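You operate a simulated robot arm through the tools that you are given. There is no shell and no other tool. Be economical: measure what you need, move in short steps, check, and stop when the job is done.

The job below is to be done with a simulated two-armed robot. You get a single attempt, and the scene is never put back.

## Task
Lift Unit 3 off the outfeed and start a batch of 4 with Unit 9.
Fine: both hands, to the free end of the white table; set the batch dial and zero the count, then start and wait till Unit 9 stands at the photo-eye. Unit 7 and Unit 8 stay.

It is judged by the outcome, as a careful person would: the job done as asked, and still so three seconds after it is handed in. It fails if anything else is knocked over, pushed out of place, dropped, spilled or broken.

## Robot
Two 6-joint arms with two-finger grippers on one trunk, on a base that drives. Base frame: it is fixed to the floor where the robot stands at the start and does not move with it; the origin is under the middle of the robot, x ahead of it, y to its left, z up; the surface under the hand at the start is at about z = 0.78. Lengths are in m, angles in degrees, forces in N, time in s.
The left shoulder is at the start at [0.03, 0.178, 1.038], the right one opposite. With the tool pointing down near the work surface each hand reaches from about 0.54 to 0.8 m from the robot's upright axis, wherever it stands, measured 20 degrees to its own side. Places, roughly: batch dial [0.5, -1, 0.9]; belt zero key [0.6, -1, 0.8]; control desk [0.6, -0.9, 0.8]; free end of the white table [-2.1, 0.5, 0.8]; housing unit eight [0.5, 2, 1]; housing unit seven [0.5, 2.75, 1]; outfeed start key [0.3, -0.9, 0.8]; speed dial [0.5, -0.8, 0.9]. Payload 2.54 kg a hand.
Tool frame (each hand has its own): the origin (TCP) lies between the finger pads and is the grasp point; the fingertips stand 0.03 m ahead of it; z points along the fingers, y is the line along which they close. The gripper opens to 0.116 m. The gripper's body begins 0.095 m behind the TCP.
Orientation is that of the tool frame in the base frame, as [roll, pitch, yaw] about the fixed x, y, z axes, in that order (R = Rz(yaw) Ry(pitch) Rx(roll)). With the fingers straight down and closing along the base's y, the tool's x points along the base's -x, its y along +y and its z along -z.

## Interface
- The arms move only by the tool move_arm. It takes "left_series", "right_series" or both (then of equal length, played together; a hand with none holds still); each is a list of rows, each a list of 3 entries, a list of its own where there are three numbers: the finger opening in mm, from 0 to 116, then the shift along the tool's x, y, z in mm, then the turn, a rotation vector about the tool's x, y, z in degrees. In form: [[gripper, [dx, dy, dz], [rx, ry, rz]], ...]. A call has 1 to 10 rows; each row shifts and turns the commanded pose from where the row before left it, along the tool's axes as they then stand. Rows are played at 5 a second. More than 0.05 m and 8.6 degrees between two rows, or a gripper value outside its range, and nothing of the call is played. Where a pose cannot be reached the arm comes as near as it can. A force on the tool above 90 N (or 10 N above the force at the start of the call, whichever is more), or a blocked arm, ends the call early, and 0.2 s more pass. Each finger travels about 0.153 m/s and halts on what it meets, pressing with about 39 N; the grip force reading is that of the motor and also rises with nothing between the fingers. The clock runs only during rows and for 0.2 s after the last one: add rows that do not move to give the fingers time. It gives the time, the measured TCP pose, the force on the tool (base axes), the opening and the grip force at its end, in the units of the frame above (readings bear some noise), with the torque about the TCP (base axes, N m) and any sound that the robot's microphone picked up.
- Cameras (640 x 400 px; columns grow to the right, rows downward): "scene" is now at [0.0278, -0.0324, 1.7463]; the picture's right is [-0.48, -0.88, 0.00], its down [-0.76, 0.41, -0.51] and it looks along [0.45, -0.24, -0.86] (base axes); focal length 277 px, centre (320, 200). "left" rides on the left gripper at [0.069, 0.015, -0.122] in its tool frame; the picture's right is [-0.21, 0.98, 0.00], its down [-0.83, -0.18, -0.53] and it looks along [-0.52, -0.11, 0.85] (tool axes); focal length 251 px, centre (320, 200). "right" rides on the right gripper at [0.069, -0.015, -0.122] in its tool frame; the picture's right is [0.21, 0.98, 0.00], its down [-0.83, 0.18, -0.53] and it looks along [-0.52, 0.11, 0.85] (tool axes); focal length 251 px, centre (320, 200). There is no depth. A picture from a camera that has moved, and an enlarged one, comes with that camera's place and axes in the base frame and with its lens.
- capture(camera): a new picture of that camera. It takes no simulated time.
- move_column(by): slides the trunk up (or, below 0, down) by that many m; the arms and the scene camera ride with it, the base frame stays. It gives what a move gives, with no picture.
- roll_base(legs): drives the robot by 1 to 6 legs, each [ahead, left, turn to the left] in m, m and degrees, along the robot's own axes; the way and the turn of a leg run together, so that a leg with both is an arc; at most 1.5 m and 180 degrees a leg. The arms and the cameras ride along, it lands a little off, and it stops where it bumps. It gives what a move gives.
- turn_head(pan, tilt): turns the head with the scene camera to pan (to the left, within 143 degrees either way) and tilt (down, from -29 to 69), counted from straight ahead of the robot. It gives what a move gives.
- close_up(camera, box): a new picture of the part [left, top, right, bottom] of that camera's present view, enlarged. It takes no simulated time.
- job_done(): hands the job in; it is judged then, once.

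Work in short steps. Places have to be worked out from the pictures, the camera data and where the tool is seen: move nearer, look again, correct. Check each grasp and each placing, and mend what went wrong. You have 120 turns and 92 pictures in all, those below and enlarged ones among them. Open the grippers and draw the arms clear of the work before you hand the job in, unless the task says otherwise; then end with one line.

The tools are called after "Request:" as name(argument=value, ...) on one line, values as JSON. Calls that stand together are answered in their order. move_arm: Moves the arms, as the interface text tells. Its arguments: {"type":"object","properties":{"left_series":{"type":"array"},"right_series":{"type":"array"}},"required":[]} The other tools are called the same way: move_column (by) slides the trunk up or down; roll_base (legs) drives the base; turn_head (pan, tilt) turns the head that bears the scene camera; capture (camera) takes a picture; close_up (camera, box) takes an enlarged picture of a part of a camera's view; job_done () hands the job in.

At the start:

```text
time: 0.0
left_ee_pos: [0.5979, -0.0362, 1.2262]
left_tcp_rot: [180.0, -0.1, 180.0]
left_force: [0.0, 0.5, -0.3]
left_torque: [-0.01, 0.0, -0.01]
left_opening: 0.1161
left_finger_force: 0.0
right_ee_pos: [0.3072, -0.4726, 1.1512]
right_tcp_rot: [180.0, 0.1, 179.9]
right_force: [-0.4, -0.3, 0.2]
right_torque: [0.02, -0.02, 0.01]
right_opening: 0.1159
right_finger_force: 0.0
trunk travel left (down, up): [-0.25, 0.29]
robot x, y, heading: [-0.0021, 0.0009, 0.2]
head pan, tilt: [-28.6, 59.5]
```

scene: 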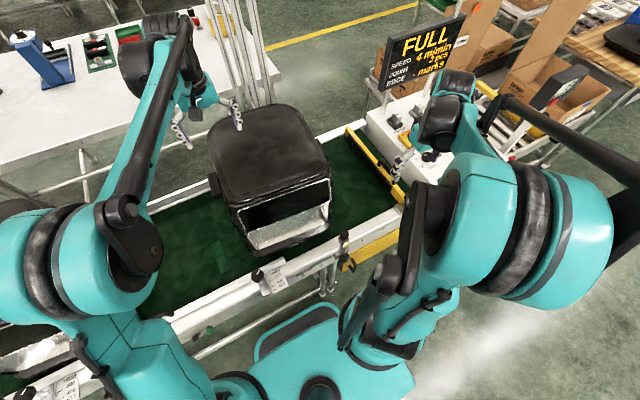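
right: 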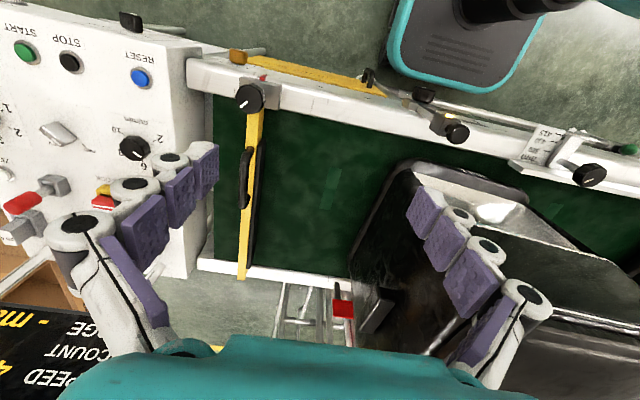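
left: 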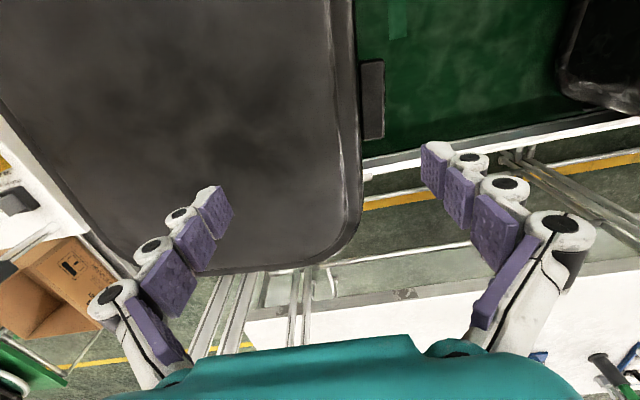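

I'll look around first: the present picture shows a housing on the belt in front, a display reading FULL, and the control desk to the right. I turn the head toward the desk.

Request:
turn_head(pan=-60, tilt=35)

Request:
capture(camera="scene")

Request:
close_up(camera="right", box=[0, 0, 320, 250])

```text
time: 1.0
left_ee_pos: [0.5987, -0.0356, 1.2263]
left_tcp_rot: [180.0, -0.1, -180.0]
left_force: [0.1, -0.4, 0.4]
left_torque: [0.01, 0.02, -0.03]
left_opening: 0.1158
left_finger_force: 0.2
right_ee_pos: [0.3068, -0.4725, 1.1503]
right_tcp_rot: [180.0, 0.0, 180.0]
right_force: [-0.2, -0.2, 0.4]
right_torque: [-0.01, 0.0, 0.05]
right_opening: 0.1161
right_finger_force: 0.0
trunk travel left (down, up): [-0.25, 0.29]
robot x, y, heading: [-0.0042, 0.0008, 0.3]
head pan, tilt: [-60.0, 35.0]
```

```text
88 pictures are left
camera scene: at [0.0129, -0.0765, 1.7799], right [-0.87, -0.5, 0.0], down [-0.29, 0.5, -0.82], along [0.41, -0.71, -0.57], focal length 277 px, centre (320, 200)
```

scene: 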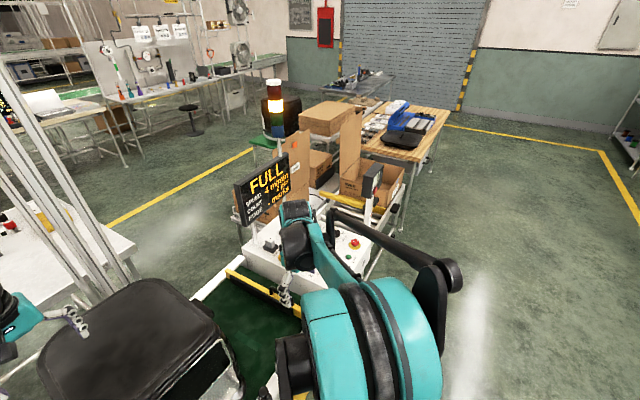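

```text
1.60 times, centred on (160, 125) of right
camera zoom: at [0.2383, -0.4881, 1.2715], right [-0.21, 0.98, 0.0], down [0.83, 0.18, 0.53], along [0.52, 0.11, -0.85], focal length 402 px, centre (576, 320)
```

zoom: 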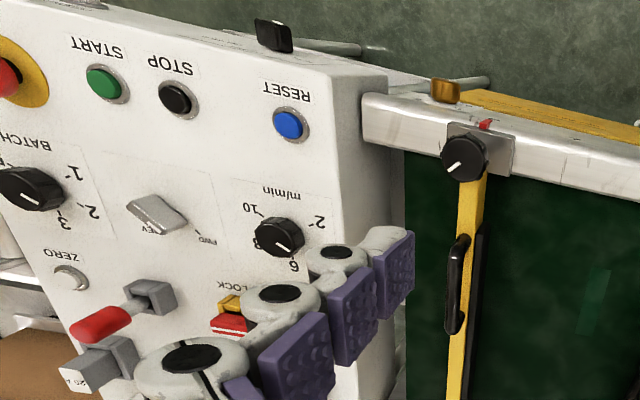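

The desk has START/STOP/RESET keys, a batch dial, FWD/REV switch, speed dial, ZERO key, and a lock. Next I look left along the belt and behind.

Request:
turn_head(pan=55, tilt=30)

Request:
capture(camera="scene")

Request:
turn_head(pan=140, tilt=25)

Request:
capture(camera="scene")

Request:
turn_head(pan=0, tilt=40)

Request:
capture(camera="scene")

```text
time: 2.9
left_ee_pos: [0.5977, -0.0351, 1.2258]
left_tcp_rot: [180.0, 0.1, 180.0]
left_force: [-0.4, 0.0, 0.2]
left_torque: [0.0, -0.02, -0.02]
left_opening: 0.1159
left_finger_force: 0.0
right_ee_pos: [0.306, -0.4732, 1.1507]
right_tcp_rot: [-179.9, 0.0, -180.0]
right_force: [0.2, -0.3, 0.6]
right_torque: [-0.05, 0.0, 0.03]
right_opening: 0.1161
right_finger_force: 0.1
trunk travel left (down, up): [-0.25, 0.29]
robot x, y, heading: [0.0007, -0.0025, 0.1]
head pan, tilt: [55.0, 30.0]
```

```text
86 pictures are left
camera scene: at [0.0207, 0.0738, 1.7878], right [0.82, -0.57, 0.0], down [-0.29, -0.41, -0.87], along [0.5, 0.71, -0.5], focal length 277 px, centre (320, 200)
```

scene: 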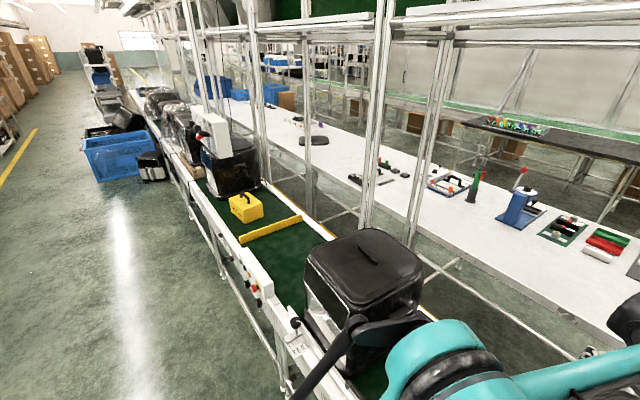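

```text
time: 4.5
left_ee_pos: [0.5978, -0.0368, 1.2256]
left_tcp_rot: [180.0, 0.0, -180.0]
left_force: [-0.3, 0.1, -0.4]
left_torque: [0.02, 0.04, 0.02]
left_opening: 0.1157
left_finger_force: 0.1
right_ee_pos: [0.3059, -0.4722, 1.1501]
right_tcp_rot: [180.0, 0.0, 180.0]
right_force: [0.0, -0.4, 0.2]
right_torque: [-0.01, -0.03, -0.02]
right_opening: 0.1158
right_finger_force: 0.0
trunk travel left (down, up): [-0.25, 0.29]
robot x, y, heading: [-0.001, -0.0013, -0.2]
head pan, tilt: [140.0, 25.0]
```

```text
85 pictures are left
camera scene: at [-0.1018, 0.059, 1.7958], right [0.64, 0.77, 0.0], down [0.32, -0.27, -0.91], along [-0.69, 0.58, -0.42], focal length 277 px, centre (320, 200)
```

scene: 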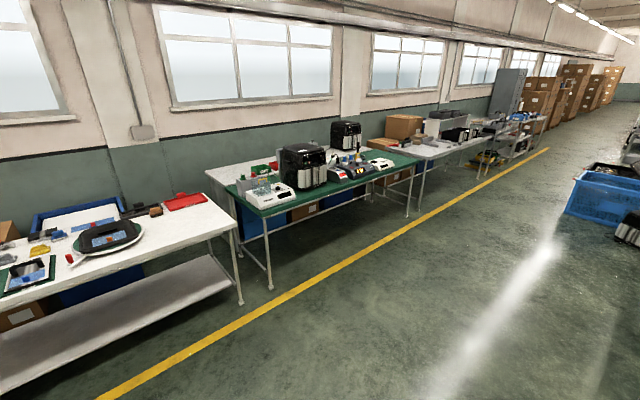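

```text
time: 6.7
left_ee_pos: [0.5978, -0.0366, 1.2271]
left_tcp_rot: [-179.9, 0.0, 180.0]
left_force: [0.8, -0.8, -0.7]
left_torque: [0.01, -0.01, 0.01]
left_opening: 0.1159
left_finger_force: 0.1
right_ee_pos: [0.3072, -0.4723, 1.1516]
right_tcp_rot: [179.9, 0.0, -179.9]
right_force: [0.2, -0.4, 0.0]
right_torque: [0.04, 0.0, 0.02]
right_opening: 0.1158
right_finger_force: 0.1
trunk travel left (down, up): [-0.25, 0.29]
robot x, y, heading: [-0.0014, -0.0036, 0.2]
head pan, tilt: [0.0, 40.0]
```

```text
84 pictures are left
camera scene: at [0.0538, -0.0002, 1.7724], right [0.0, -1.0, 0.0], down [-0.64, 0.0, -0.77], along [0.77, 0.0, -0.64], focal length 277 px, centre (320, 200)
```

scene: 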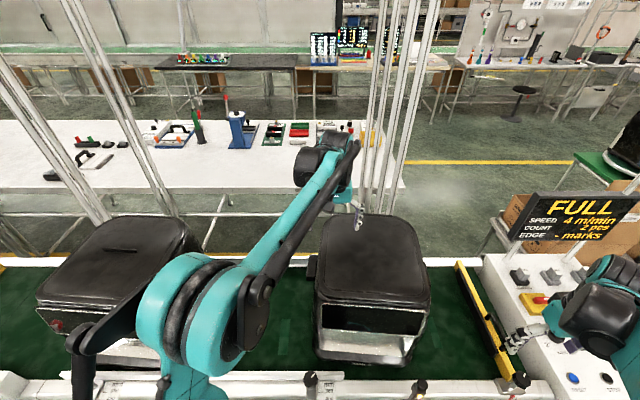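

I see two housings on the outfeed belt, one ahead at y≈-0.1, one at y≈0.7. I need labels and details; close-ups of the present view.

Request:
close_up(camera="scene", box=[250, 200, 640, 400])

Request:
close_up(camera="scene", box=[0, 200, 330, 400])

Request:
turn_head(pan=65, tilt=25)

Request:
close_up(camera="scene", box=[200, 50, 520, 250])

```text
1.64 times, centred on (445, 300) of scene
camera zoom: at [0.0538, -0.0002, 1.7724], right [0.0, -1.0, 0.0], down [-0.64, 0.0, -0.77], along [0.77, 0.0, -0.64], focal length 455 px, centre (115, 36)
```

zoom: 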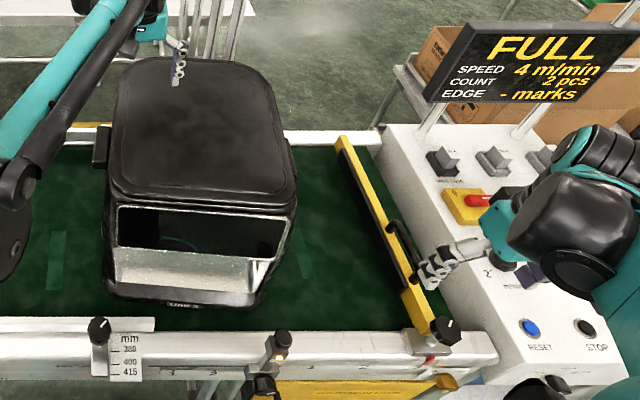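

```text
1.94 times, centred on (165, 300) of scene
camera zoom: at [0.0538, -0.0002, 1.7724], right [0.0, -1.0, 0.0], down [-0.64, 0.0, -0.77], along [0.77, 0.0, -0.64], focal length 538 px, centre (621, 6)
```

zoom: 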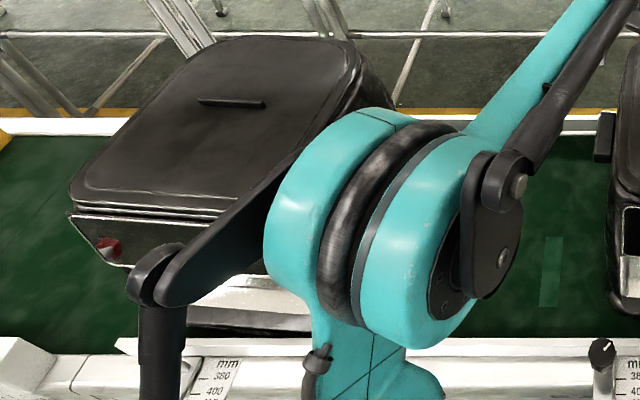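

```text
time: 8.1
left_ee_pos: [0.598, -0.0356, 1.226]
left_tcp_rot: [180.0, -0.1, 180.0]
left_force: [0.4, 0.2, 0.4]
left_torque: [0.0, 0.02, 0.01]
left_opening: 0.1158
left_finger_force: 0.0
right_ee_pos: [0.306, -0.4726, 1.15]
right_tcp_rot: [180.0, 0.0, 180.0]
right_force: [-0.3, 0.0, 0.4]
right_torque: [0.02, 0.02, -0.02]
right_opening: 0.116
right_finger_force: 0.0
trunk travel left (down, up): [-0.25, 0.29]
robot x, y, heading: [0.0007, 0.0035, -0.0]
head pan, tilt: [65.0, 25.0]
```

```text
2.00 times, centred on (360, 150) of scene
camera zoom: at [0.0078, 0.0832, 1.7958], right [0.91, -0.42, 0.0], down [-0.18, -0.38, -0.91], along [0.38, 0.82, -0.42], focal length 554 px, centre (240, 300)
```

zoom: 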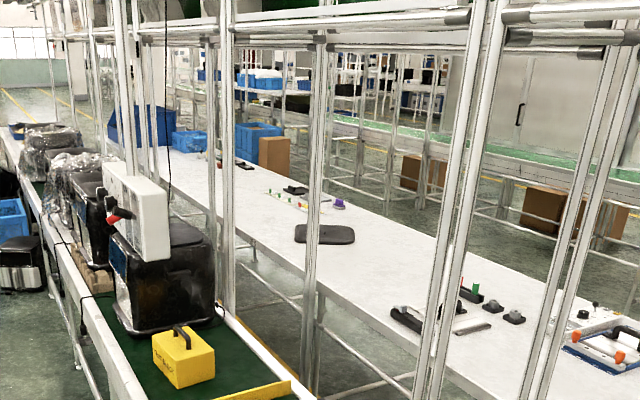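

The front label reads "UNIT 3"; it has a lug on its +y side and seemingly one on its -y side at x≈0.6. I shift both hands outward to view the sides.

Request:
move_arm(left_series=[[116, [0, 50, 0], [0, 0, 0]], [116, [0, 50, 0], [0, 0, 0]], [116, [0, 50, 0], [0, 0, 0]], [116, [0, 50, 0], [0, 0, 0]], [116, [0, 0, 0], [0, 0, 0]]], right_series=[[116, [-40, 0, 0], [0, 0, 0]], [116, [-40, 0, 0], [0, 0, 0]], [116, [-40, 0, 0], [0, 0, 0]], [116, [-40, 0, 0], [0, 0, 0]], [116, [0, 0, 0], [0, 0, 0]]])

Request:
capture(camera="left")

Request:
capture(camera="right")

Request:
turn_head(pan=-10, tilt=50)

Request:
capture(camera="scene")

```text
time: 9.3
left_ee_pos: [0.5967, 0.1619, 1.2246]
left_tcp_rot: [-180.0, 0.0, -179.9]
left_force: [0.1, -0.3, -0.2]
left_torque: [0.01, 0.0, 0.01]
left_opening: 0.116
left_finger_force: 0.0
right_ee_pos: [0.4669, -0.473, 1.1503]
right_tcp_rot: [-180.0, 0.0, 179.9]
right_force: [0.1, 0.2, -0.3]
right_torque: [0.01, -0.01, -0.01]
right_opening: 0.116
right_finger_force: 0.1
trunk travel left (down, up): [-0.25, 0.29]
robot x, y, heading: [-0.0022, 0.0026, -0.0]
head pan, tilt: [65.0, 25.0]
```

```text
80 pictures are left
camera left: at [0.5281, 0.1786, 1.3474], right [0.21, 0.98, 0.0], down [0.83, -0.18, 0.53], along [0.52, -0.11, -0.85], focal length 251 px, centre (320, 200)
```

left: 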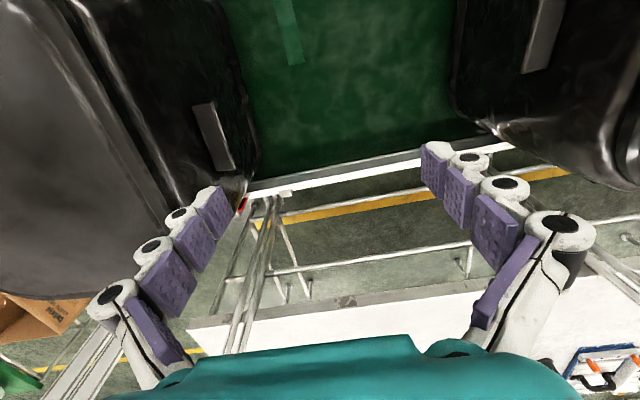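

```text
79 pictures are left
camera right: at [0.3981, -0.4887, 1.2716], right [-0.21, 0.98, 0.0], down [0.83, 0.18, 0.53], along [0.52, 0.12, -0.85], focal length 251 px, centre (320, 200)
```

right: 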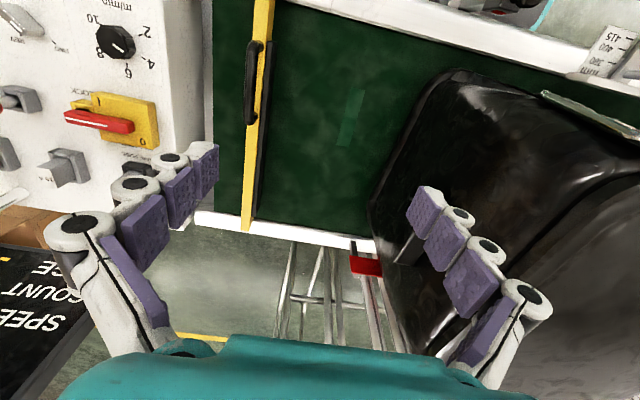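

```text
time: 10.8
left_ee_pos: [0.599, 0.1617, 1.2252]
left_tcp_rot: [-179.9, 0.0, 180.0]
left_force: [-0.3, -0.5, 1.0]
left_torque: [-0.01, -0.04, -0.01]
left_opening: 0.116
left_finger_force: 0.0
right_ee_pos: [0.468, -0.4729, 1.1508]
right_tcp_rot: [-179.9, -0.1, 179.9]
right_force: [-0.4, -0.1, 0.3]
right_torque: [-0.03, 0.02, -0.01]
right_opening: 0.116
right_finger_force: 0.1
trunk travel left (down, up): [-0.25, 0.29]
robot x, y, heading: [-0.002, 0.0001, 0.0]
head pan, tilt: [-10.0, 50.0]
```

```text
78 pictures are left
camera scene: at [0.0447, -0.0135, 1.7583], right [-0.17, -0.98, 0.0], down [-0.75, 0.13, -0.64], along [0.63, -0.11, -0.77], focal length 277 px, centre (320, 200)
```

scene: 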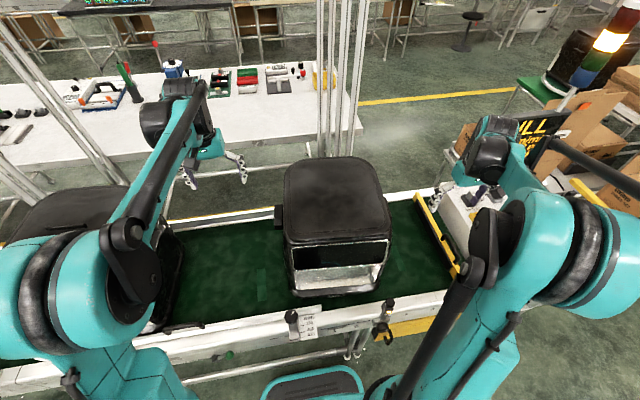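

I zoom in on the side lugs of Unit 3.

Request:
close_up(camera="left", box=[140, 60, 300, 220])

Request:
close_up(camera="right", box=[330, 60, 490, 340])

Request:
close_up(camera="scene", box=[240, 140, 480, 340])

```text
2.50 times, centred on (220, 140) of left
camera zoom: at [0.5295, 0.1791, 1.3467], right [0.21, 0.98, 0.0], down [0.83, -0.18, 0.53], along [0.52, -0.11, -0.85], focal length 629 px, centre (570, 350)
```

zoom: 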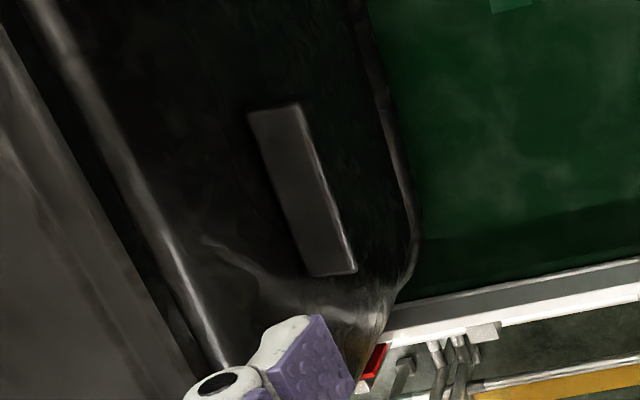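

```text
1.43 times, centred on (410, 200) of right
camera zoom: at [0.3988, -0.4878, 1.2716], right [-0.21, 0.98, 0.0], down [0.83, 0.18, 0.53], along [0.52, 0.11, -0.85], focal length 359 px, centre (191, 200)
```

zoom: 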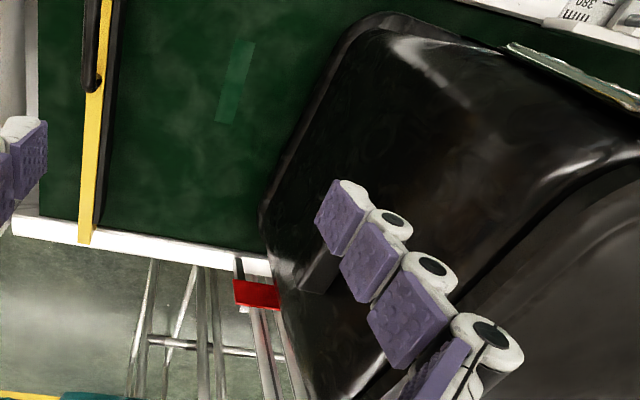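

```text
2.00 times, centred on (360, 240) of scene
camera zoom: at [0.0447, -0.0135, 1.7583], right [-0.17, -0.98, 0.0], down [-0.75, 0.13, -0.64], along [0.63, -0.11, -0.77], focal length 554 px, centre (240, 120)
```

zoom: 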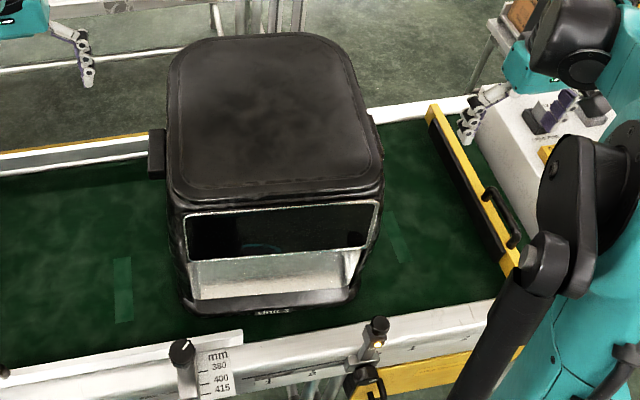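

Triangulated from three views: the left lug spans x≈0.56–0.645, y≈0.012–0.042, z≈1.01–1.035, so it can be pinched along x with fingers down. I shift the base right to centre on Unit 3 and turn the wrists 90° (cameras outward).

Request:
roll_base(legs=[[0, -0.12, 0]])

Request:
move_arm(left_series=[[116, [0, 0, 0], [0, 0, 8.5]], [116, [0, 0, 0], [0, 0, 8.5]], [116, [0, 0, 0], [0, 0, 8.5]], [116, [0, 0, 0], [0, 0, 8.5]], [116, [0, 0, 0], [0, 0, 8.5]], [116, [0, 0, 0], [0, 0, 8.5]], [116, [0, 0, 0], [0, 0, 8.5]], [116, [0, 0, 0], [0, 0, 8.5]], [116, [0, 0, 0], [0, 0, 8.5]], [116, [0, 0, 0], [0, 0, 8.5]]], right_series=[[116, [0, 0, 0], [0, 0, -8.5]], [116, [0, 0, 0], [0, 0, -8.5]], [116, [0, 0, 0], [0, 0, -8.5]], [116, [0, 0, 0], [0, 0, -8.5]], [116, [0, 0, 0], [0, 0, -8.5]], [116, [0, 0, 0], [0, 0, -8.5]], [116, [0, 0, 0], [0, 0, -8.5]], [116, [0, 0, 0], [0, 0, -8.5]], [116, [0, 0, 0], [0, 0, -8.5]], [116, [0, 0, 0], [0, 0, -8.5]]])

```text
time: 12.0
left_ee_pos: [0.599, 0.0454, 1.2244]
left_tcp_rot: [179.9, 0.1, -179.9]
left_force: [0.2, 0.2, -0.6]
left_torque: [0.04, 0.0, -0.02]
left_opening: 0.1158
left_finger_force: 0.2
right_ee_pos: [0.4692, -0.5905, 1.1506]
right_tcp_rot: [180.0, 0.0, -179.8]
right_force: [-0.9, 1.0, 0.8]
right_torque: [0.03, 0.02, 0.01]
right_opening: 0.116
right_finger_force: 0.2
trunk travel left (down, up): [-0.25, 0.29]
robot x, y, heading: [-0.0014, -0.1162, 0.2]
head pan, tilt: [-10.0, 50.0]
```

```text
time: 14.2
left_ee_pos: [0.598, 0.0454, 1.2255]
left_tcp_rot: [179.9, 0.0, 95.0]
left_force: [-0.4, -0.2, -0.2]
left_torque: [0.02, 0.04, 0.03]
left_opening: 0.1163
left_finger_force: 0.1
right_ee_pos: [0.4671, -0.5908, 1.1514]
right_tcp_rot: [-179.9, -0.1, -94.8]
right_force: [0.2, -0.2, -0.3]
right_torque: [0.03, 0.01, 0.01]
right_opening: 0.1161
right_finger_force: 0.1
trunk travel left (down, up): [-0.25, 0.29]
robot x, y, heading: [-0.0012, -0.1208, 0.2]
head pan, tilt: [-10.0, 50.0]
```

Wrists are turned. I finish the rotation and bring the right hand beside the -y lug to look.

Request:
move_arm(left_series=[[116, [0, 0, 0], [0, 0, 5]], [116, [10, 0, 0], [0, 0, 0]], [116, [10, 0, 0], [0, 0, 0]], [116, [10, 0, 0], [0, 0, 0]], [116, [0, 0, 0], [0, 0, 0]], [116, [0, 0, 0], [0, 0, 0]]], right_series=[[116, [0, 0, -20], [0, 0, -5]], [116, [-37, -26, -10], [0, 0, 0]], [116, [-37, -26, -10], [0, 0, 0]], [116, [-37, -26, -10], [0, 0, 0]], [116, [-37, -26, -10], [0, 0, 0]], [116, [-37, -26, -10], [0, 0, 0]]])

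Request:
capture(camera="left")

Request:
capture(camera="right")

```text
time: 15.6
left_ee_pos: [0.6008, 0.0759, 1.2238]
left_tcp_rot: [180.0, 0.0, 90.0]
left_force: [-0.4, -0.5, 0.7]
left_torque: [0.01, 0.01, -0.03]
left_opening: 0.1157
left_finger_force: 0.2
right_ee_pos: [0.6011, -0.4046, 1.2207]
right_tcp_rot: [179.9, 0.0, -89.9]
right_force: [-0.5, 0.1, -0.4]
right_torque: [-0.01, 0.03, -0.03]
right_opening: 0.1165
right_finger_force: 0.1
trunk travel left (down, up): [-0.25, 0.29]
robot x, y, heading: [-0.0009, -0.1176, 0.0]
head pan, tilt: [-10.0, 50.0]
```

```text
74 pictures are left
camera left: at [0.6142, 0.146, 1.3464], right [0.98, -0.21, 0.0], down [-0.18, -0.83, 0.53], along [-0.11, -0.52, -0.85], focal length 251 px, centre (320, 200)
```

left: 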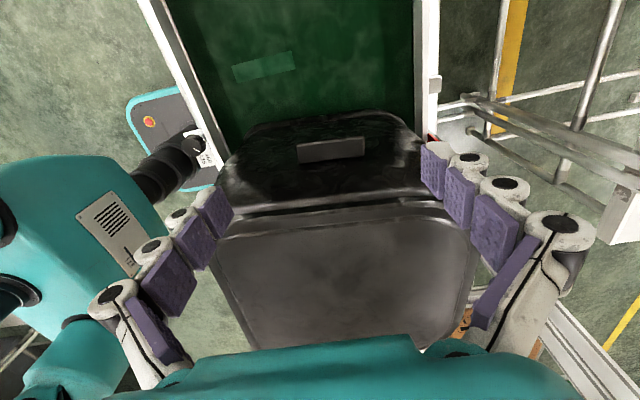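

```text
73 pictures are left
camera right: at [0.6159, -0.4744, 1.342], right [-0.98, -0.22, 0.0], down [-0.18, 0.83, 0.53], along [-0.12, 0.52, -0.85], focal length 251 px, centre (320, 200)
```

right: 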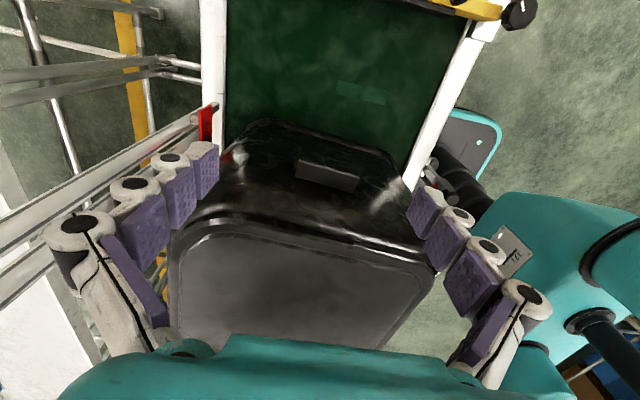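

Both lugs are visible; the unit looks yawed about -5°. I zoom both for accurate corners.

Request:
close_up(camera="left", box=[260, 100, 400, 190])

Request:
close_up(camera="right", box=[260, 120, 400, 210])

```text
4.44 times, centred on (330, 145) of left
camera zoom: at [0.6142, 0.146, 1.3464], right [0.98, -0.21, 0.0], down [-0.18, -0.83, 0.53], along [-0.11, -0.52, -0.85], focal length 1118 px, centre (276, 444)
```

zoom: 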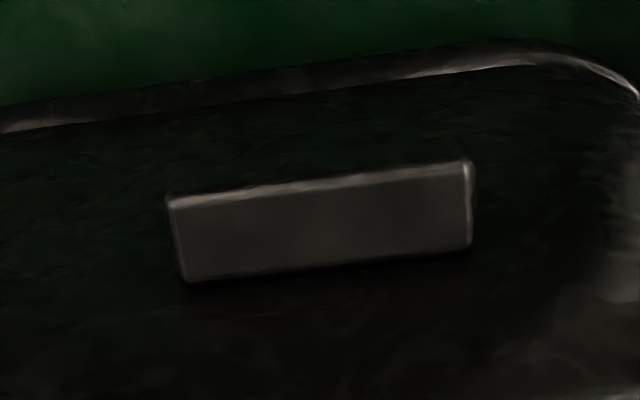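

```text
4.44 times, centred on (330, 165) of right
camera zoom: at [0.6159, -0.4744, 1.342], right [-0.98, -0.22, 0.0], down [-0.18, 0.83, 0.53], along [-0.12, 0.52, -0.85], focal length 1118 px, centre (276, 356)
```

zoom: 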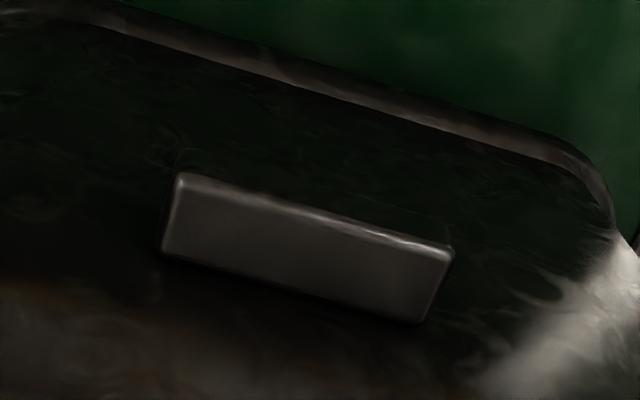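

Lug centres: left (0.603, 0.026), right (0.571, -0.326), top z≈1.035, yaw ≈ -4.7°. I align both hands over them and descend to z≈1.10.

Request:
move_arm(left_series=[[116, [0, 0, 0], [0, 0, 4.7]], [116, [-15, 2, 0], [0, 0, 0]], [116, [-15, 2, 0], [0, 0, 0]], [116, [-15, 2, 0], [0, 0, 0]], [116, [0, 0, 40], [0, 0, 0]], [116, [0, 0, 40], [0, 0, 0]], [116, [0, 0, 42], [0, 0, 0]], [116, [0, 0, 0], [0, 0, 0]]], right_series=[[116, [0, 0, 0], [0, 0, 4.7]], [116, [-24, 12, 0], [0, 0, 0]], [116, [-24, 12, 0], [0, 0, 0]], [116, [-24, 12, 0], [0, 0, 0]], [116, [0, 0, 40], [0, 0, 0]], [116, [0, 0, 40], [0, 0, 0]], [116, [0, 0, 40], [0, 0, 0]], [116, [0, 0, 0], [0, 0, 0]]])

Request:
capture(camera="left")

Request:
capture(camera="right")

```text
time: 17.4
left_ee_pos: [0.6012, 0.0288, 1.1022]
left_tcp_rot: [-180.0, 0.0, 85.4]
left_force: [-0.7, -0.2, 0.3]
left_torque: [0.0, -0.03, -0.02]
left_opening: 0.116
left_finger_force: 0.0
right_ee_pos: [0.5688, -0.3306, 1.101]
right_tcp_rot: [-179.9, 0.0, -94.6]
right_force: [-1.4, 0.3, 1.0]
right_torque: [0.0, 0.0, 0.0]
right_opening: 0.1157
right_finger_force: 0.0
trunk travel left (down, up): [-0.25, 0.29]
robot x, y, heading: [0.0012, -0.1203, 0.3]
head pan, tilt: [-10.0, 50.0]
```

```text
70 pictures are left
camera left: at [0.621, 0.099, 1.2253], right [0.96, -0.29, 0.0], down [-0.25, -0.81, 0.53], along [-0.16, -0.51, -0.85], focal length 251 px, centre (320, 200)
```

left: 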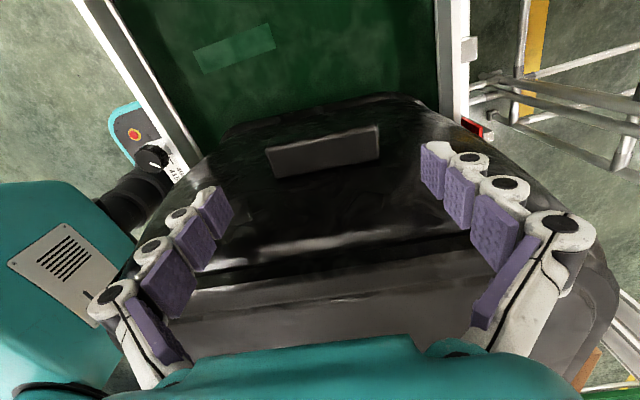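

```text
69 pictures are left
camera right: at [0.5786, -0.4009, 1.221], right [-0.99, -0.14, 0.0], down [-0.12, 0.84, 0.53], along [-0.07, 0.53, -0.85], focal length 251 px, centre (320, 200)
```

right: 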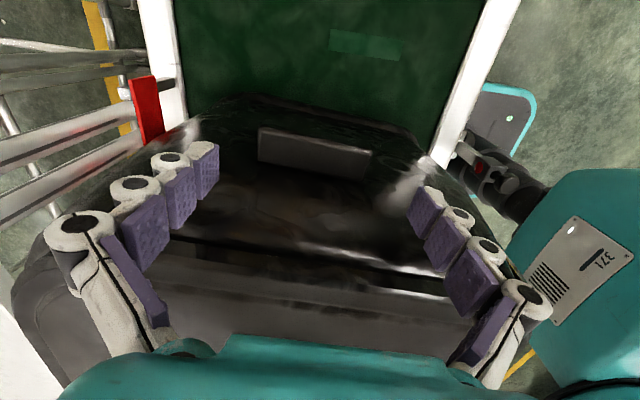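

The second look confirms the lug positions within a few mm and the fingers straddle them. I descend to the lugs.

Request:
move_arm(left_series=[[116, [0, 1, 27], [0, 0, 0]], [116, [0, 0, 27], [0, 0, 0]], [116, [0, 0, 27], [0, 0, 0]], [116, [0, 0, 0], [0, 0, 0]]], right_series=[[116, [0, -3, 27], [0, 0, 0]], [116, [0, 0, 27], [0, 0, 0]], [116, [0, 0, 26], [0, 0, 0]], [116, [0, 0, 0], [0, 0, 0]]])

Request:
capture(camera="left")

Request:
capture(camera="right")

```text
time: 18.1
left_ee_pos: [0.6025, 0.0293, 1.0449]
left_tcp_rot: [179.5, 0.1, 85.5]
left_force: [1.8, 0.6, 29.9]
left_torque: [-0.53, 0.88, 0.0]
left_opening: 0.1159
left_finger_force: 0.2
right_ee_pos: [0.5717, -0.3306, 1.0458]
right_tcp_rot: [-179.6, 0.1, -94.6]
right_force: [2.5, 1.0, 35.9]
right_torque: [0.76, 1.01, -0.05]
right_opening: 0.1158
right_finger_force: 0.2
trunk travel left (down, up): [-0.25, 0.29]
robot x, y, heading: [0.0021, -0.1188, -0.1]
head pan, tilt: [-10.0, 50.0]
stopped in row 3 (right hand): the force on the tool passed its limit at 138 N (the readings are from after the stop); the commanded pose is now the measured one
```

```text
68 pictures are left
camera left: at [0.6222, 0.0988, 1.1674], right [0.96, -0.29, 0.01], down [-0.25, -0.81, 0.53], along [-0.15, -0.51, -0.85], focal length 251 px, centre (320, 200)
```

left: 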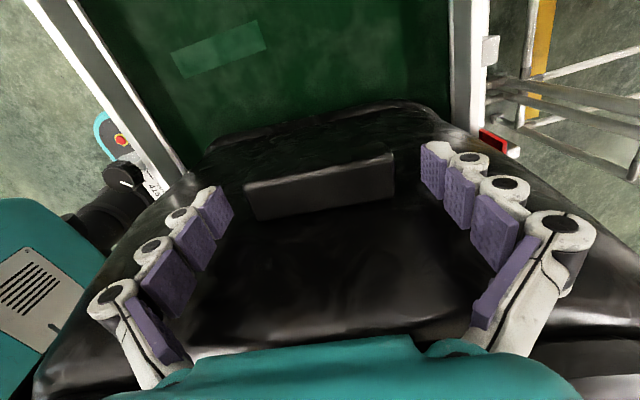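

```text
67 pictures are left
camera right: at [0.5818, -0.4007, 1.1657], right [-0.99, -0.13, -0.01], down [-0.12, 0.84, 0.53], along [-0.07, 0.53, -0.85], focal length 251 px, centre (320, 200)
```

right: 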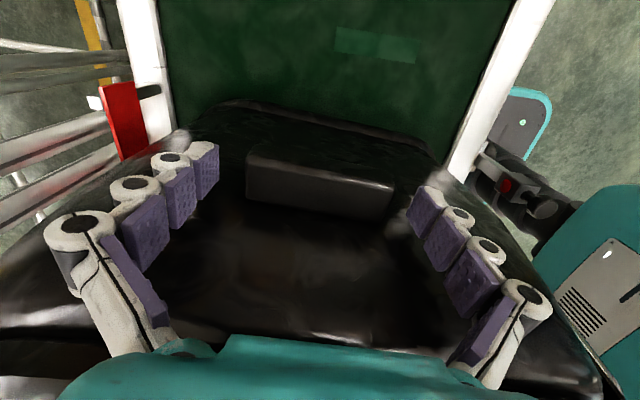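

Both hands met something ~2 cm inward at the same height – most likely the palm/flange on the lid edge. I back off, move outward, and lean both hands 20° outward so that the fingers slope in under the lid line.

Request:
move_arm(left_series=[[116, [0, 0, -25], [0, 0, 0]], [116, [0, 0, -25], [0, 0, 0]], [116, [17, 0, 0], [0, 0, 0]], [116, [16, 0, 0], [0, 0, 0]], [116, [0, 0, 0], [0, -6.7, 0]], [116, [0, 0, 0], [0, -6.7, 0]], [116, [0, 0, 0], [0, -6.6, 0]], [116, [0, 0, 20], [0, 0, 0]], [116, [0, 0, 0], [0, 0, 0]]], right_series=[[116, [0, 0, -25], [0, 0, 0]], [116, [0, 0, -25], [0, 0, 0]], [116, [15, 0, 0], [0, 0, 0]], [116, [14, 0, 0], [0, 0, 0]], [116, [0, 0, 0], [0, -6.7, 0]], [116, [0, 0, 0], [0, -6.7, 0]], [116, [0, 0, 0], [0, -6.6, 0]], [116, [0, 0, 20], [0, 0, 0]], [116, [0, 0, 0], [0, 0, 0]]])

Request:
capture(camera="left")

Request:
capture(camera="scene")

```text
time: 20.1
left_ee_pos: [0.6088, 0.0553, 1.0719]
left_tcp_rot: [179.7, 20.2, 85.3]
left_force: [-0.7, 0.0, 0.4]
left_torque: [0.02, -0.01, 0.0]
left_opening: 0.1159
left_finger_force: 0.1
right_ee_pos: [0.5745, -0.3516, 1.0719]
right_tcp_rot: [-179.7, 20.1, -94.6]
right_force: [-0.3, -0.3, 0.2]
right_torque: [0.04, -0.03, -0.02]
right_opening: 0.1159
right_finger_force: 0.1
trunk travel left (down, up): [-0.25, 0.29]
robot x, y, heading: [0.0004, -0.1208, -0.0]
head pan, tilt: [-10.0, 50.0]
```

```text
66 pictures are left
camera left: at [0.6304, 0.1622, 1.1634], right [0.96, -0.28, 0.08], down [-0.23, -0.58, 0.78], along [-0.17, -0.77, -0.62], focal length 251 px, centre (320, 200)
```

left: 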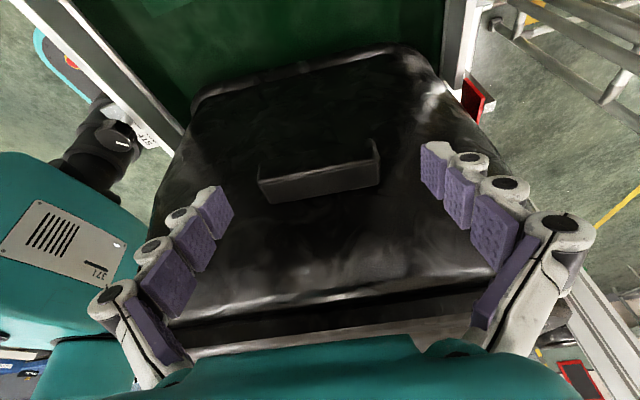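

```text
65 pictures are left
camera scene: at [0.0445, -0.1323, 1.7583], right [-0.17, -0.99, 0.0], down [-0.75, 0.13, -0.64], along [0.63, -0.11, -0.77], focal length 277 px, centre (320, 200)
```

scene: 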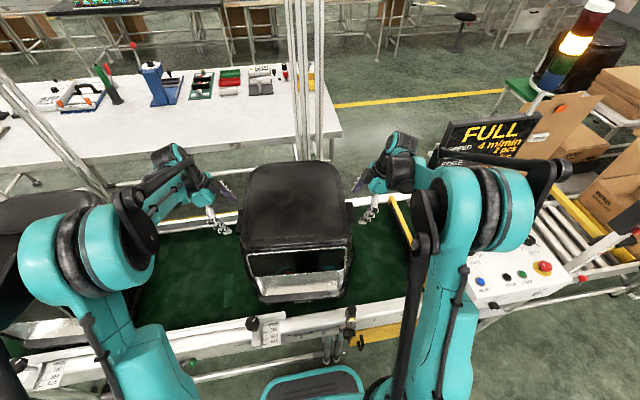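

I zoom on the lug from this lower angle.

Request:
close_up(camera="left", box=[180, 100, 480, 280])

```text
2.13 times, centred on (330, 190) of left
camera zoom: at [0.6304, 0.1622, 1.1634], right [0.96, -0.28, 0.08], down [-0.23, -0.58, 0.78], along [-0.17, -0.77, -0.62], focal length 536 px, centre (299, 221)
```

zoom: 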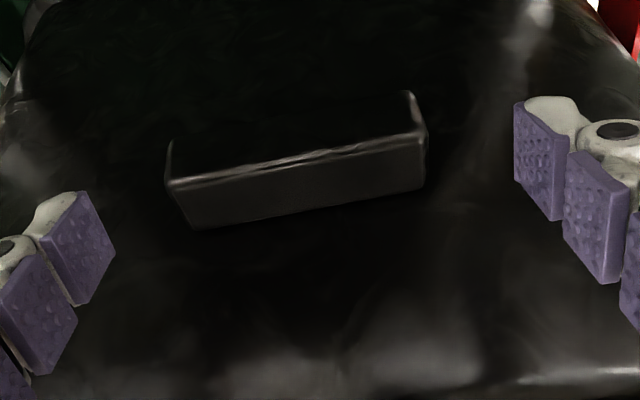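

The lug is ~20 mm tall (z 1.018–1.039) with free outer face. Advancing along the tilted tool axis to straddle it.

Request:
move_arm(left_series=[[116, [0, -4, 10], [0, 0, 0]], [116, [0, 0, 10], [0, 0, 0]], [116, [0, 0, 10], [0, 0, 0]], [116, [0, 0, 10], [0, 0, 0]], [116, [0, 0, 0], [0, 0, 0]]], right_series=[[116, [0, 2, 10], [0, 0, 0]], [116, [0, 0, 10], [0, 0, 0]], [116, [0, 0, 10], [0, 0, 0]], [116, [0, 0, 10], [0, 0, 0]], [116, [0, 0, 0], [0, 0, 0]]])

Request:
capture(camera="left")

Request:
capture(camera="right")

```text
time: 21.3
left_ee_pos: [0.6023, 0.0409, 1.0332]
left_tcp_rot: [179.8, 20.1, 85.4]
left_force: [-1.1, 0.2, -0.1]
left_torque: [-0.01, -0.01, -0.02]
left_opening: 0.1159
left_finger_force: 0.0
right_ee_pos: [0.5735, -0.3386, 1.0341]
right_tcp_rot: [-179.8, 20.1, -94.5]
right_force: [-0.4, 1.3, 0.3]
right_torque: [-0.01, 0.0, 0.0]
right_opening: 0.116
right_finger_force: 0.1
trunk travel left (down, up): [-0.25, 0.29]
robot x, y, heading: [-0.0003, -0.1167, 0.3]
head pan, tilt: [-10.0, 50.0]
```

```text
63 pictures are left
camera left: at [0.6251, 0.1479, 1.1249], right [0.96, -0.28, 0.08], down [-0.23, -0.58, 0.78], along [-0.17, -0.77, -0.62], focal length 251 px, centre (320, 200)
```

left: 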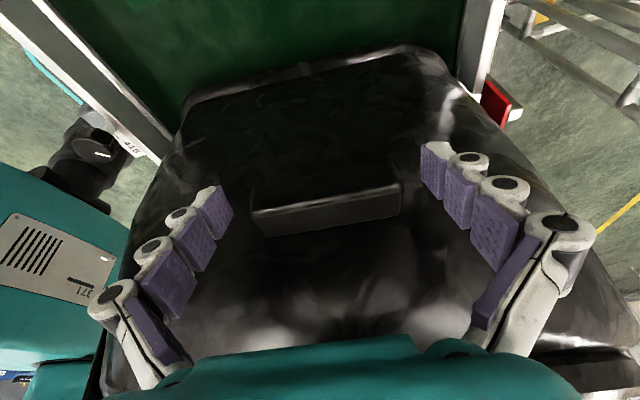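

```text
62 pictures are left
camera right: at [0.5803, -0.4471, 1.1236], right [-0.99, -0.12, -0.08], down [-0.14, 0.6, 0.78], along [-0.05, 0.79, -0.61], focal length 251 px, centre (320, 200)
```

right: 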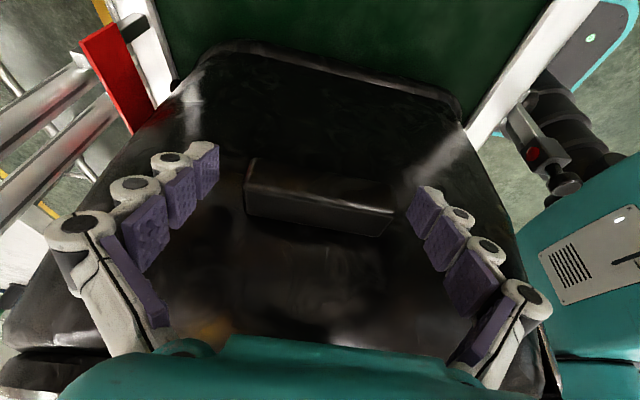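

No contact force and the lugs sit centred between the fingers at TCP. Closing both grippers.

Request:
move_arm(left_series=[[100, [0, 0, 0], [0, 0, 0]], [88, [0, 0, 0], [0, 0, 0]], [70, [0, 0, 0], [0, 0, 0]], [50, [0, 0, 0], [0, 0, 0]], [50, [0, 0, 0], [0, 0, 0]]], right_series=[[100, [0, 0, 0], [0, 0, 0]], [88, [0, 0, 0], [0, 0, 0]], [70, [0, 0, 0], [0, 0, 0]], [50, [0, 0, 0], [0, 0, 0]], [50, [0, 0, 0], [0, 0, 0]]])

Request:
capture(camera="left")

Request:
capture(camera="right")

```text
time: 22.5
left_ee_pos: [0.6033, 0.0416, 1.0346]
left_tcp_rot: [179.6, 20.1, 85.4]
left_force: [14.0, 1.1, 3.7]
left_torque: [-0.17, 0.18, 1.3]
left_opening: 0.0895
left_finger_force: 39.7
right_ee_pos: [0.574, -0.3407, 1.0348]
right_tcp_rot: [-179.8, 20.1, -94.6]
right_force: [-14.9, -3.4, 7.0]
right_torque: [-0.1, 1.14, 1.17]
right_opening: 0.0896
right_finger_force: 39.2
trunk travel left (down, up): [-0.25, 0.29]
robot x, y, heading: [0.0005, -0.1178, 0.4]
head pan, tilt: [-10.0, 50.0]
```

```text
61 pictures are left
camera left: at [0.625, 0.1481, 1.1255], right [0.96, -0.28, 0.08], down [-0.23, -0.58, 0.78], along [-0.17, -0.77, -0.62], focal length 251 px, centre (320, 200)
```

left: 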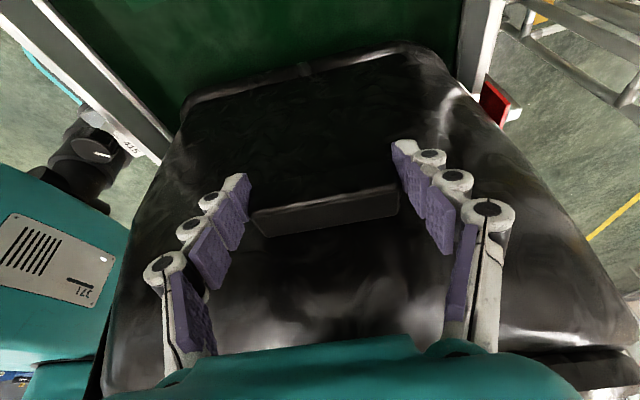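

```text
60 pictures are left
camera right: at [0.5795, -0.4473, 1.124], right [-0.99, -0.12, -0.08], down [-0.14, 0.6, 0.78], along [-0.05, 0.79, -0.61], focal length 251 px, centre (320, 200)
```

right: 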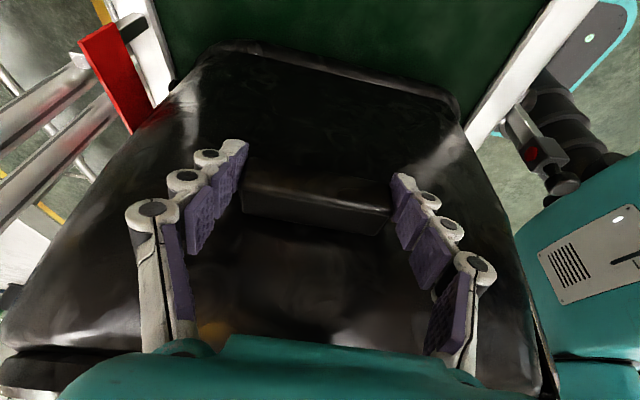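

Both grippers hold the lugs (opening 89.5 mm, 39 N). Test lift by 3 cm with the trunk.

Request:
move_column(by=0.03)

Request:
capture(camera="scene")

```text
time: 23.3
left_ee_pos: [0.6046, 0.041, 1.0622]
left_tcp_rot: [179.9, 20.0, 85.4]
left_force: [8.9, 3.0, -10.3]
left_torque: [0.69, 0.46, 1.58]
left_opening: 0.0897
left_finger_force: 39.1
right_ee_pos: [0.576, -0.3394, 1.0627]
right_tcp_rot: [-179.8, 20.1, -94.6]
right_force: [-9.0, -3.7, -8.7]
right_torque: [-0.38, -0.23, 1.81]
right_opening: 0.0897
right_finger_force: 38.4
trunk travel left (down, up): [-0.28, 0.26]
robot x, y, heading: [0.0002, -0.1236, -0.0]
head pan, tilt: [-10.0, 50.0]
```

```text
59 pictures are left
camera scene: at [0.0489, -0.1325, 1.788], right [-0.17, -0.99, 0.0], down [-0.76, 0.13, -0.64], along [0.63, -0.11, -0.77], focal length 277 px, centre (320, 200)
```

scene: 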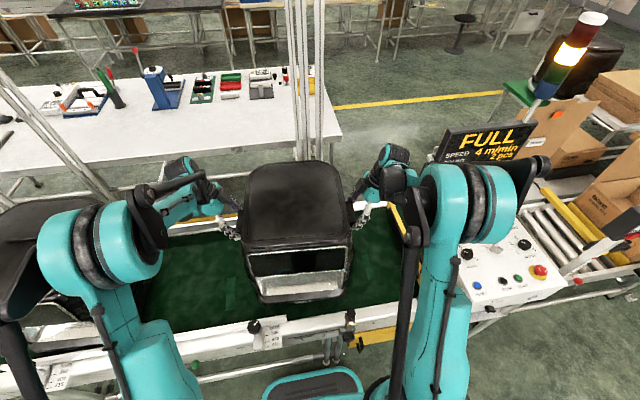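

It lifts with about 10 N per hand, steady. Raise by a further 0.17 m.

Request:
move_column(by=0.17)

Request:
capture(camera="scene")

```text
time: 25.2
left_ee_pos: [0.6031, 0.0422, 1.2335]
left_tcp_rot: [179.8, 20.1, 85.5]
left_force: [2.9, 9.2, -9.8]
left_torque: [0.21, -0.05, 0.2]
left_opening: 0.0892
left_finger_force: 39.2
right_ee_pos: [0.5755, -0.3389, 1.2343]
right_tcp_rot: [-180.0, 20.2, -94.7]
right_force: [-2.4, -10.6, -9.0]
right_torque: [-0.07, 0.28, 0.57]
right_opening: 0.0896
right_finger_force: 38.6
trunk travel left (down, up): [-0.45, 0.09]
robot x, y, heading: [0.001, -0.122, 0.3]
head pan, tilt: [-10.0, 50.0]
```

```text
58 pictures are left
camera scene: at [0.048, -0.1325, 1.958], right [-0.17, -0.99, 0.0], down [-0.76, 0.13, -0.64], along [0.63, -0.11, -0.77], focal length 277 px, centre (320, 200)
```

scene: 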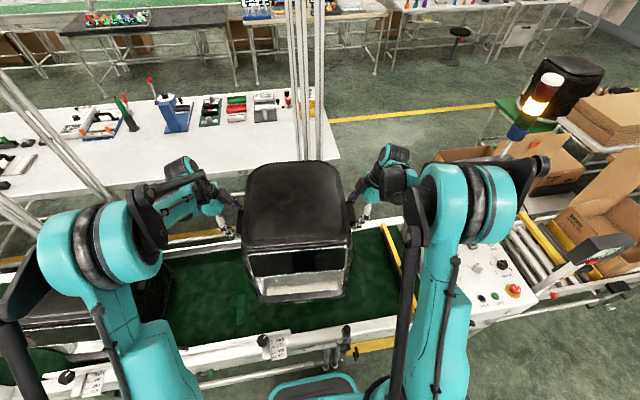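

Unit 3 hangs level and clear. I back the robot 0.73 m from the belt and check the grip.

Request:
roll_base(legs=[[-0.35, 0, 0], [-0.38, 0, 0]])

Request:
roll_base(legs=[[0, 0, 60], [0, 0, 60], [0, 0, 60]])

Request:
turn_head(pan=0, tilt=40)

Request:
capture(camera="scene")

```text
time: 29.5
left_ee_pos: [-0.128, 0.0418, 1.2319]
left_tcp_rot: [179.8, 20.1, 85.0]
left_force: [-0.2, 12.2, -7.8]
left_torque: [0.32, 0.27, -0.35]
left_opening: 0.0894
left_finger_force: 38.9
right_ee_pos: [-0.1585, -0.34, 1.2328]
right_tcp_rot: [-179.9, 20.1, -94.9]
right_force: [0.1, -12.7, -8.7]
right_torque: [-0.29, -0.09, -0.26]
right_opening: 0.0898
right_finger_force: 38.9
trunk travel left (down, up): [-0.45, 0.09]
robot x, y, heading: [-0.7324, -0.119, -0.4]
head pan, tilt: [-10.0, 50.0]
```

```text
time: 37.9
left_ee_pos: [-1.3341, -0.2817, 1.232]
left_tcp_rot: [179.8, 20.1, -94.0]
left_force: [-1.2, 0.7, -8.3]
left_torque: [-0.1, -0.12, 0.2]
left_opening: 0.0894
left_finger_force: 39.0
right_ee_pos: [-1.3094, 0.0978, 1.2319]
right_tcp_rot: [-179.7, 20.1, 86.0]
right_force: [0.9, 0.2, -8.9]
right_torque: [0.02, -0.08, 0.22]
right_opening: 0.0893
right_finger_force: 38.8
trunk travel left (down, up): [-0.45, 0.09]
robot x, y, heading: [-0.734, -0.1179, -179.3]
head pan, tilt: [-10.0, 50.0]
```

```text
time: 38.6
left_ee_pos: [-1.3346, -0.2826, 1.2326]
left_tcp_rot: [179.9, 20.0, -94.1]
left_force: [0.5, 2.1, -8.3]
left_torque: [-0.2, -0.14, 0.07]
left_opening: 0.0893
left_finger_force: 38.6
right_ee_pos: [-1.3089, 0.0983, 1.2331]
right_tcp_rot: [-179.8, 20.2, 86.0]
right_force: [-0.1, -0.8, -9.2]
right_torque: [0.2, -0.07, -0.1]
right_opening: 0.0893
right_finger_force: 39.2
trunk travel left (down, up): [-0.45, 0.09]
robot x, y, heading: [-0.7333, -0.1192, -179.4]
head pan, tilt: [0.0, 40.0]
```

```text
57 pictures are left
camera scene: at [-0.7919, -0.117, 1.9723], right [-0.01, 1.0, 0.0], down [0.64, 0.01, -0.76], along [-0.76, -0.01, -0.64], focal length 277 px, centre (320, 200)
```

scene: 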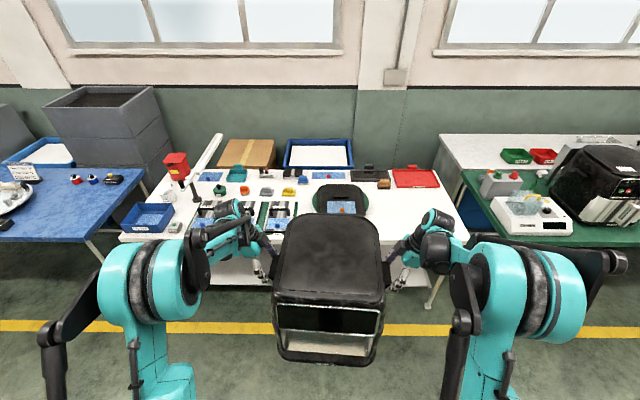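

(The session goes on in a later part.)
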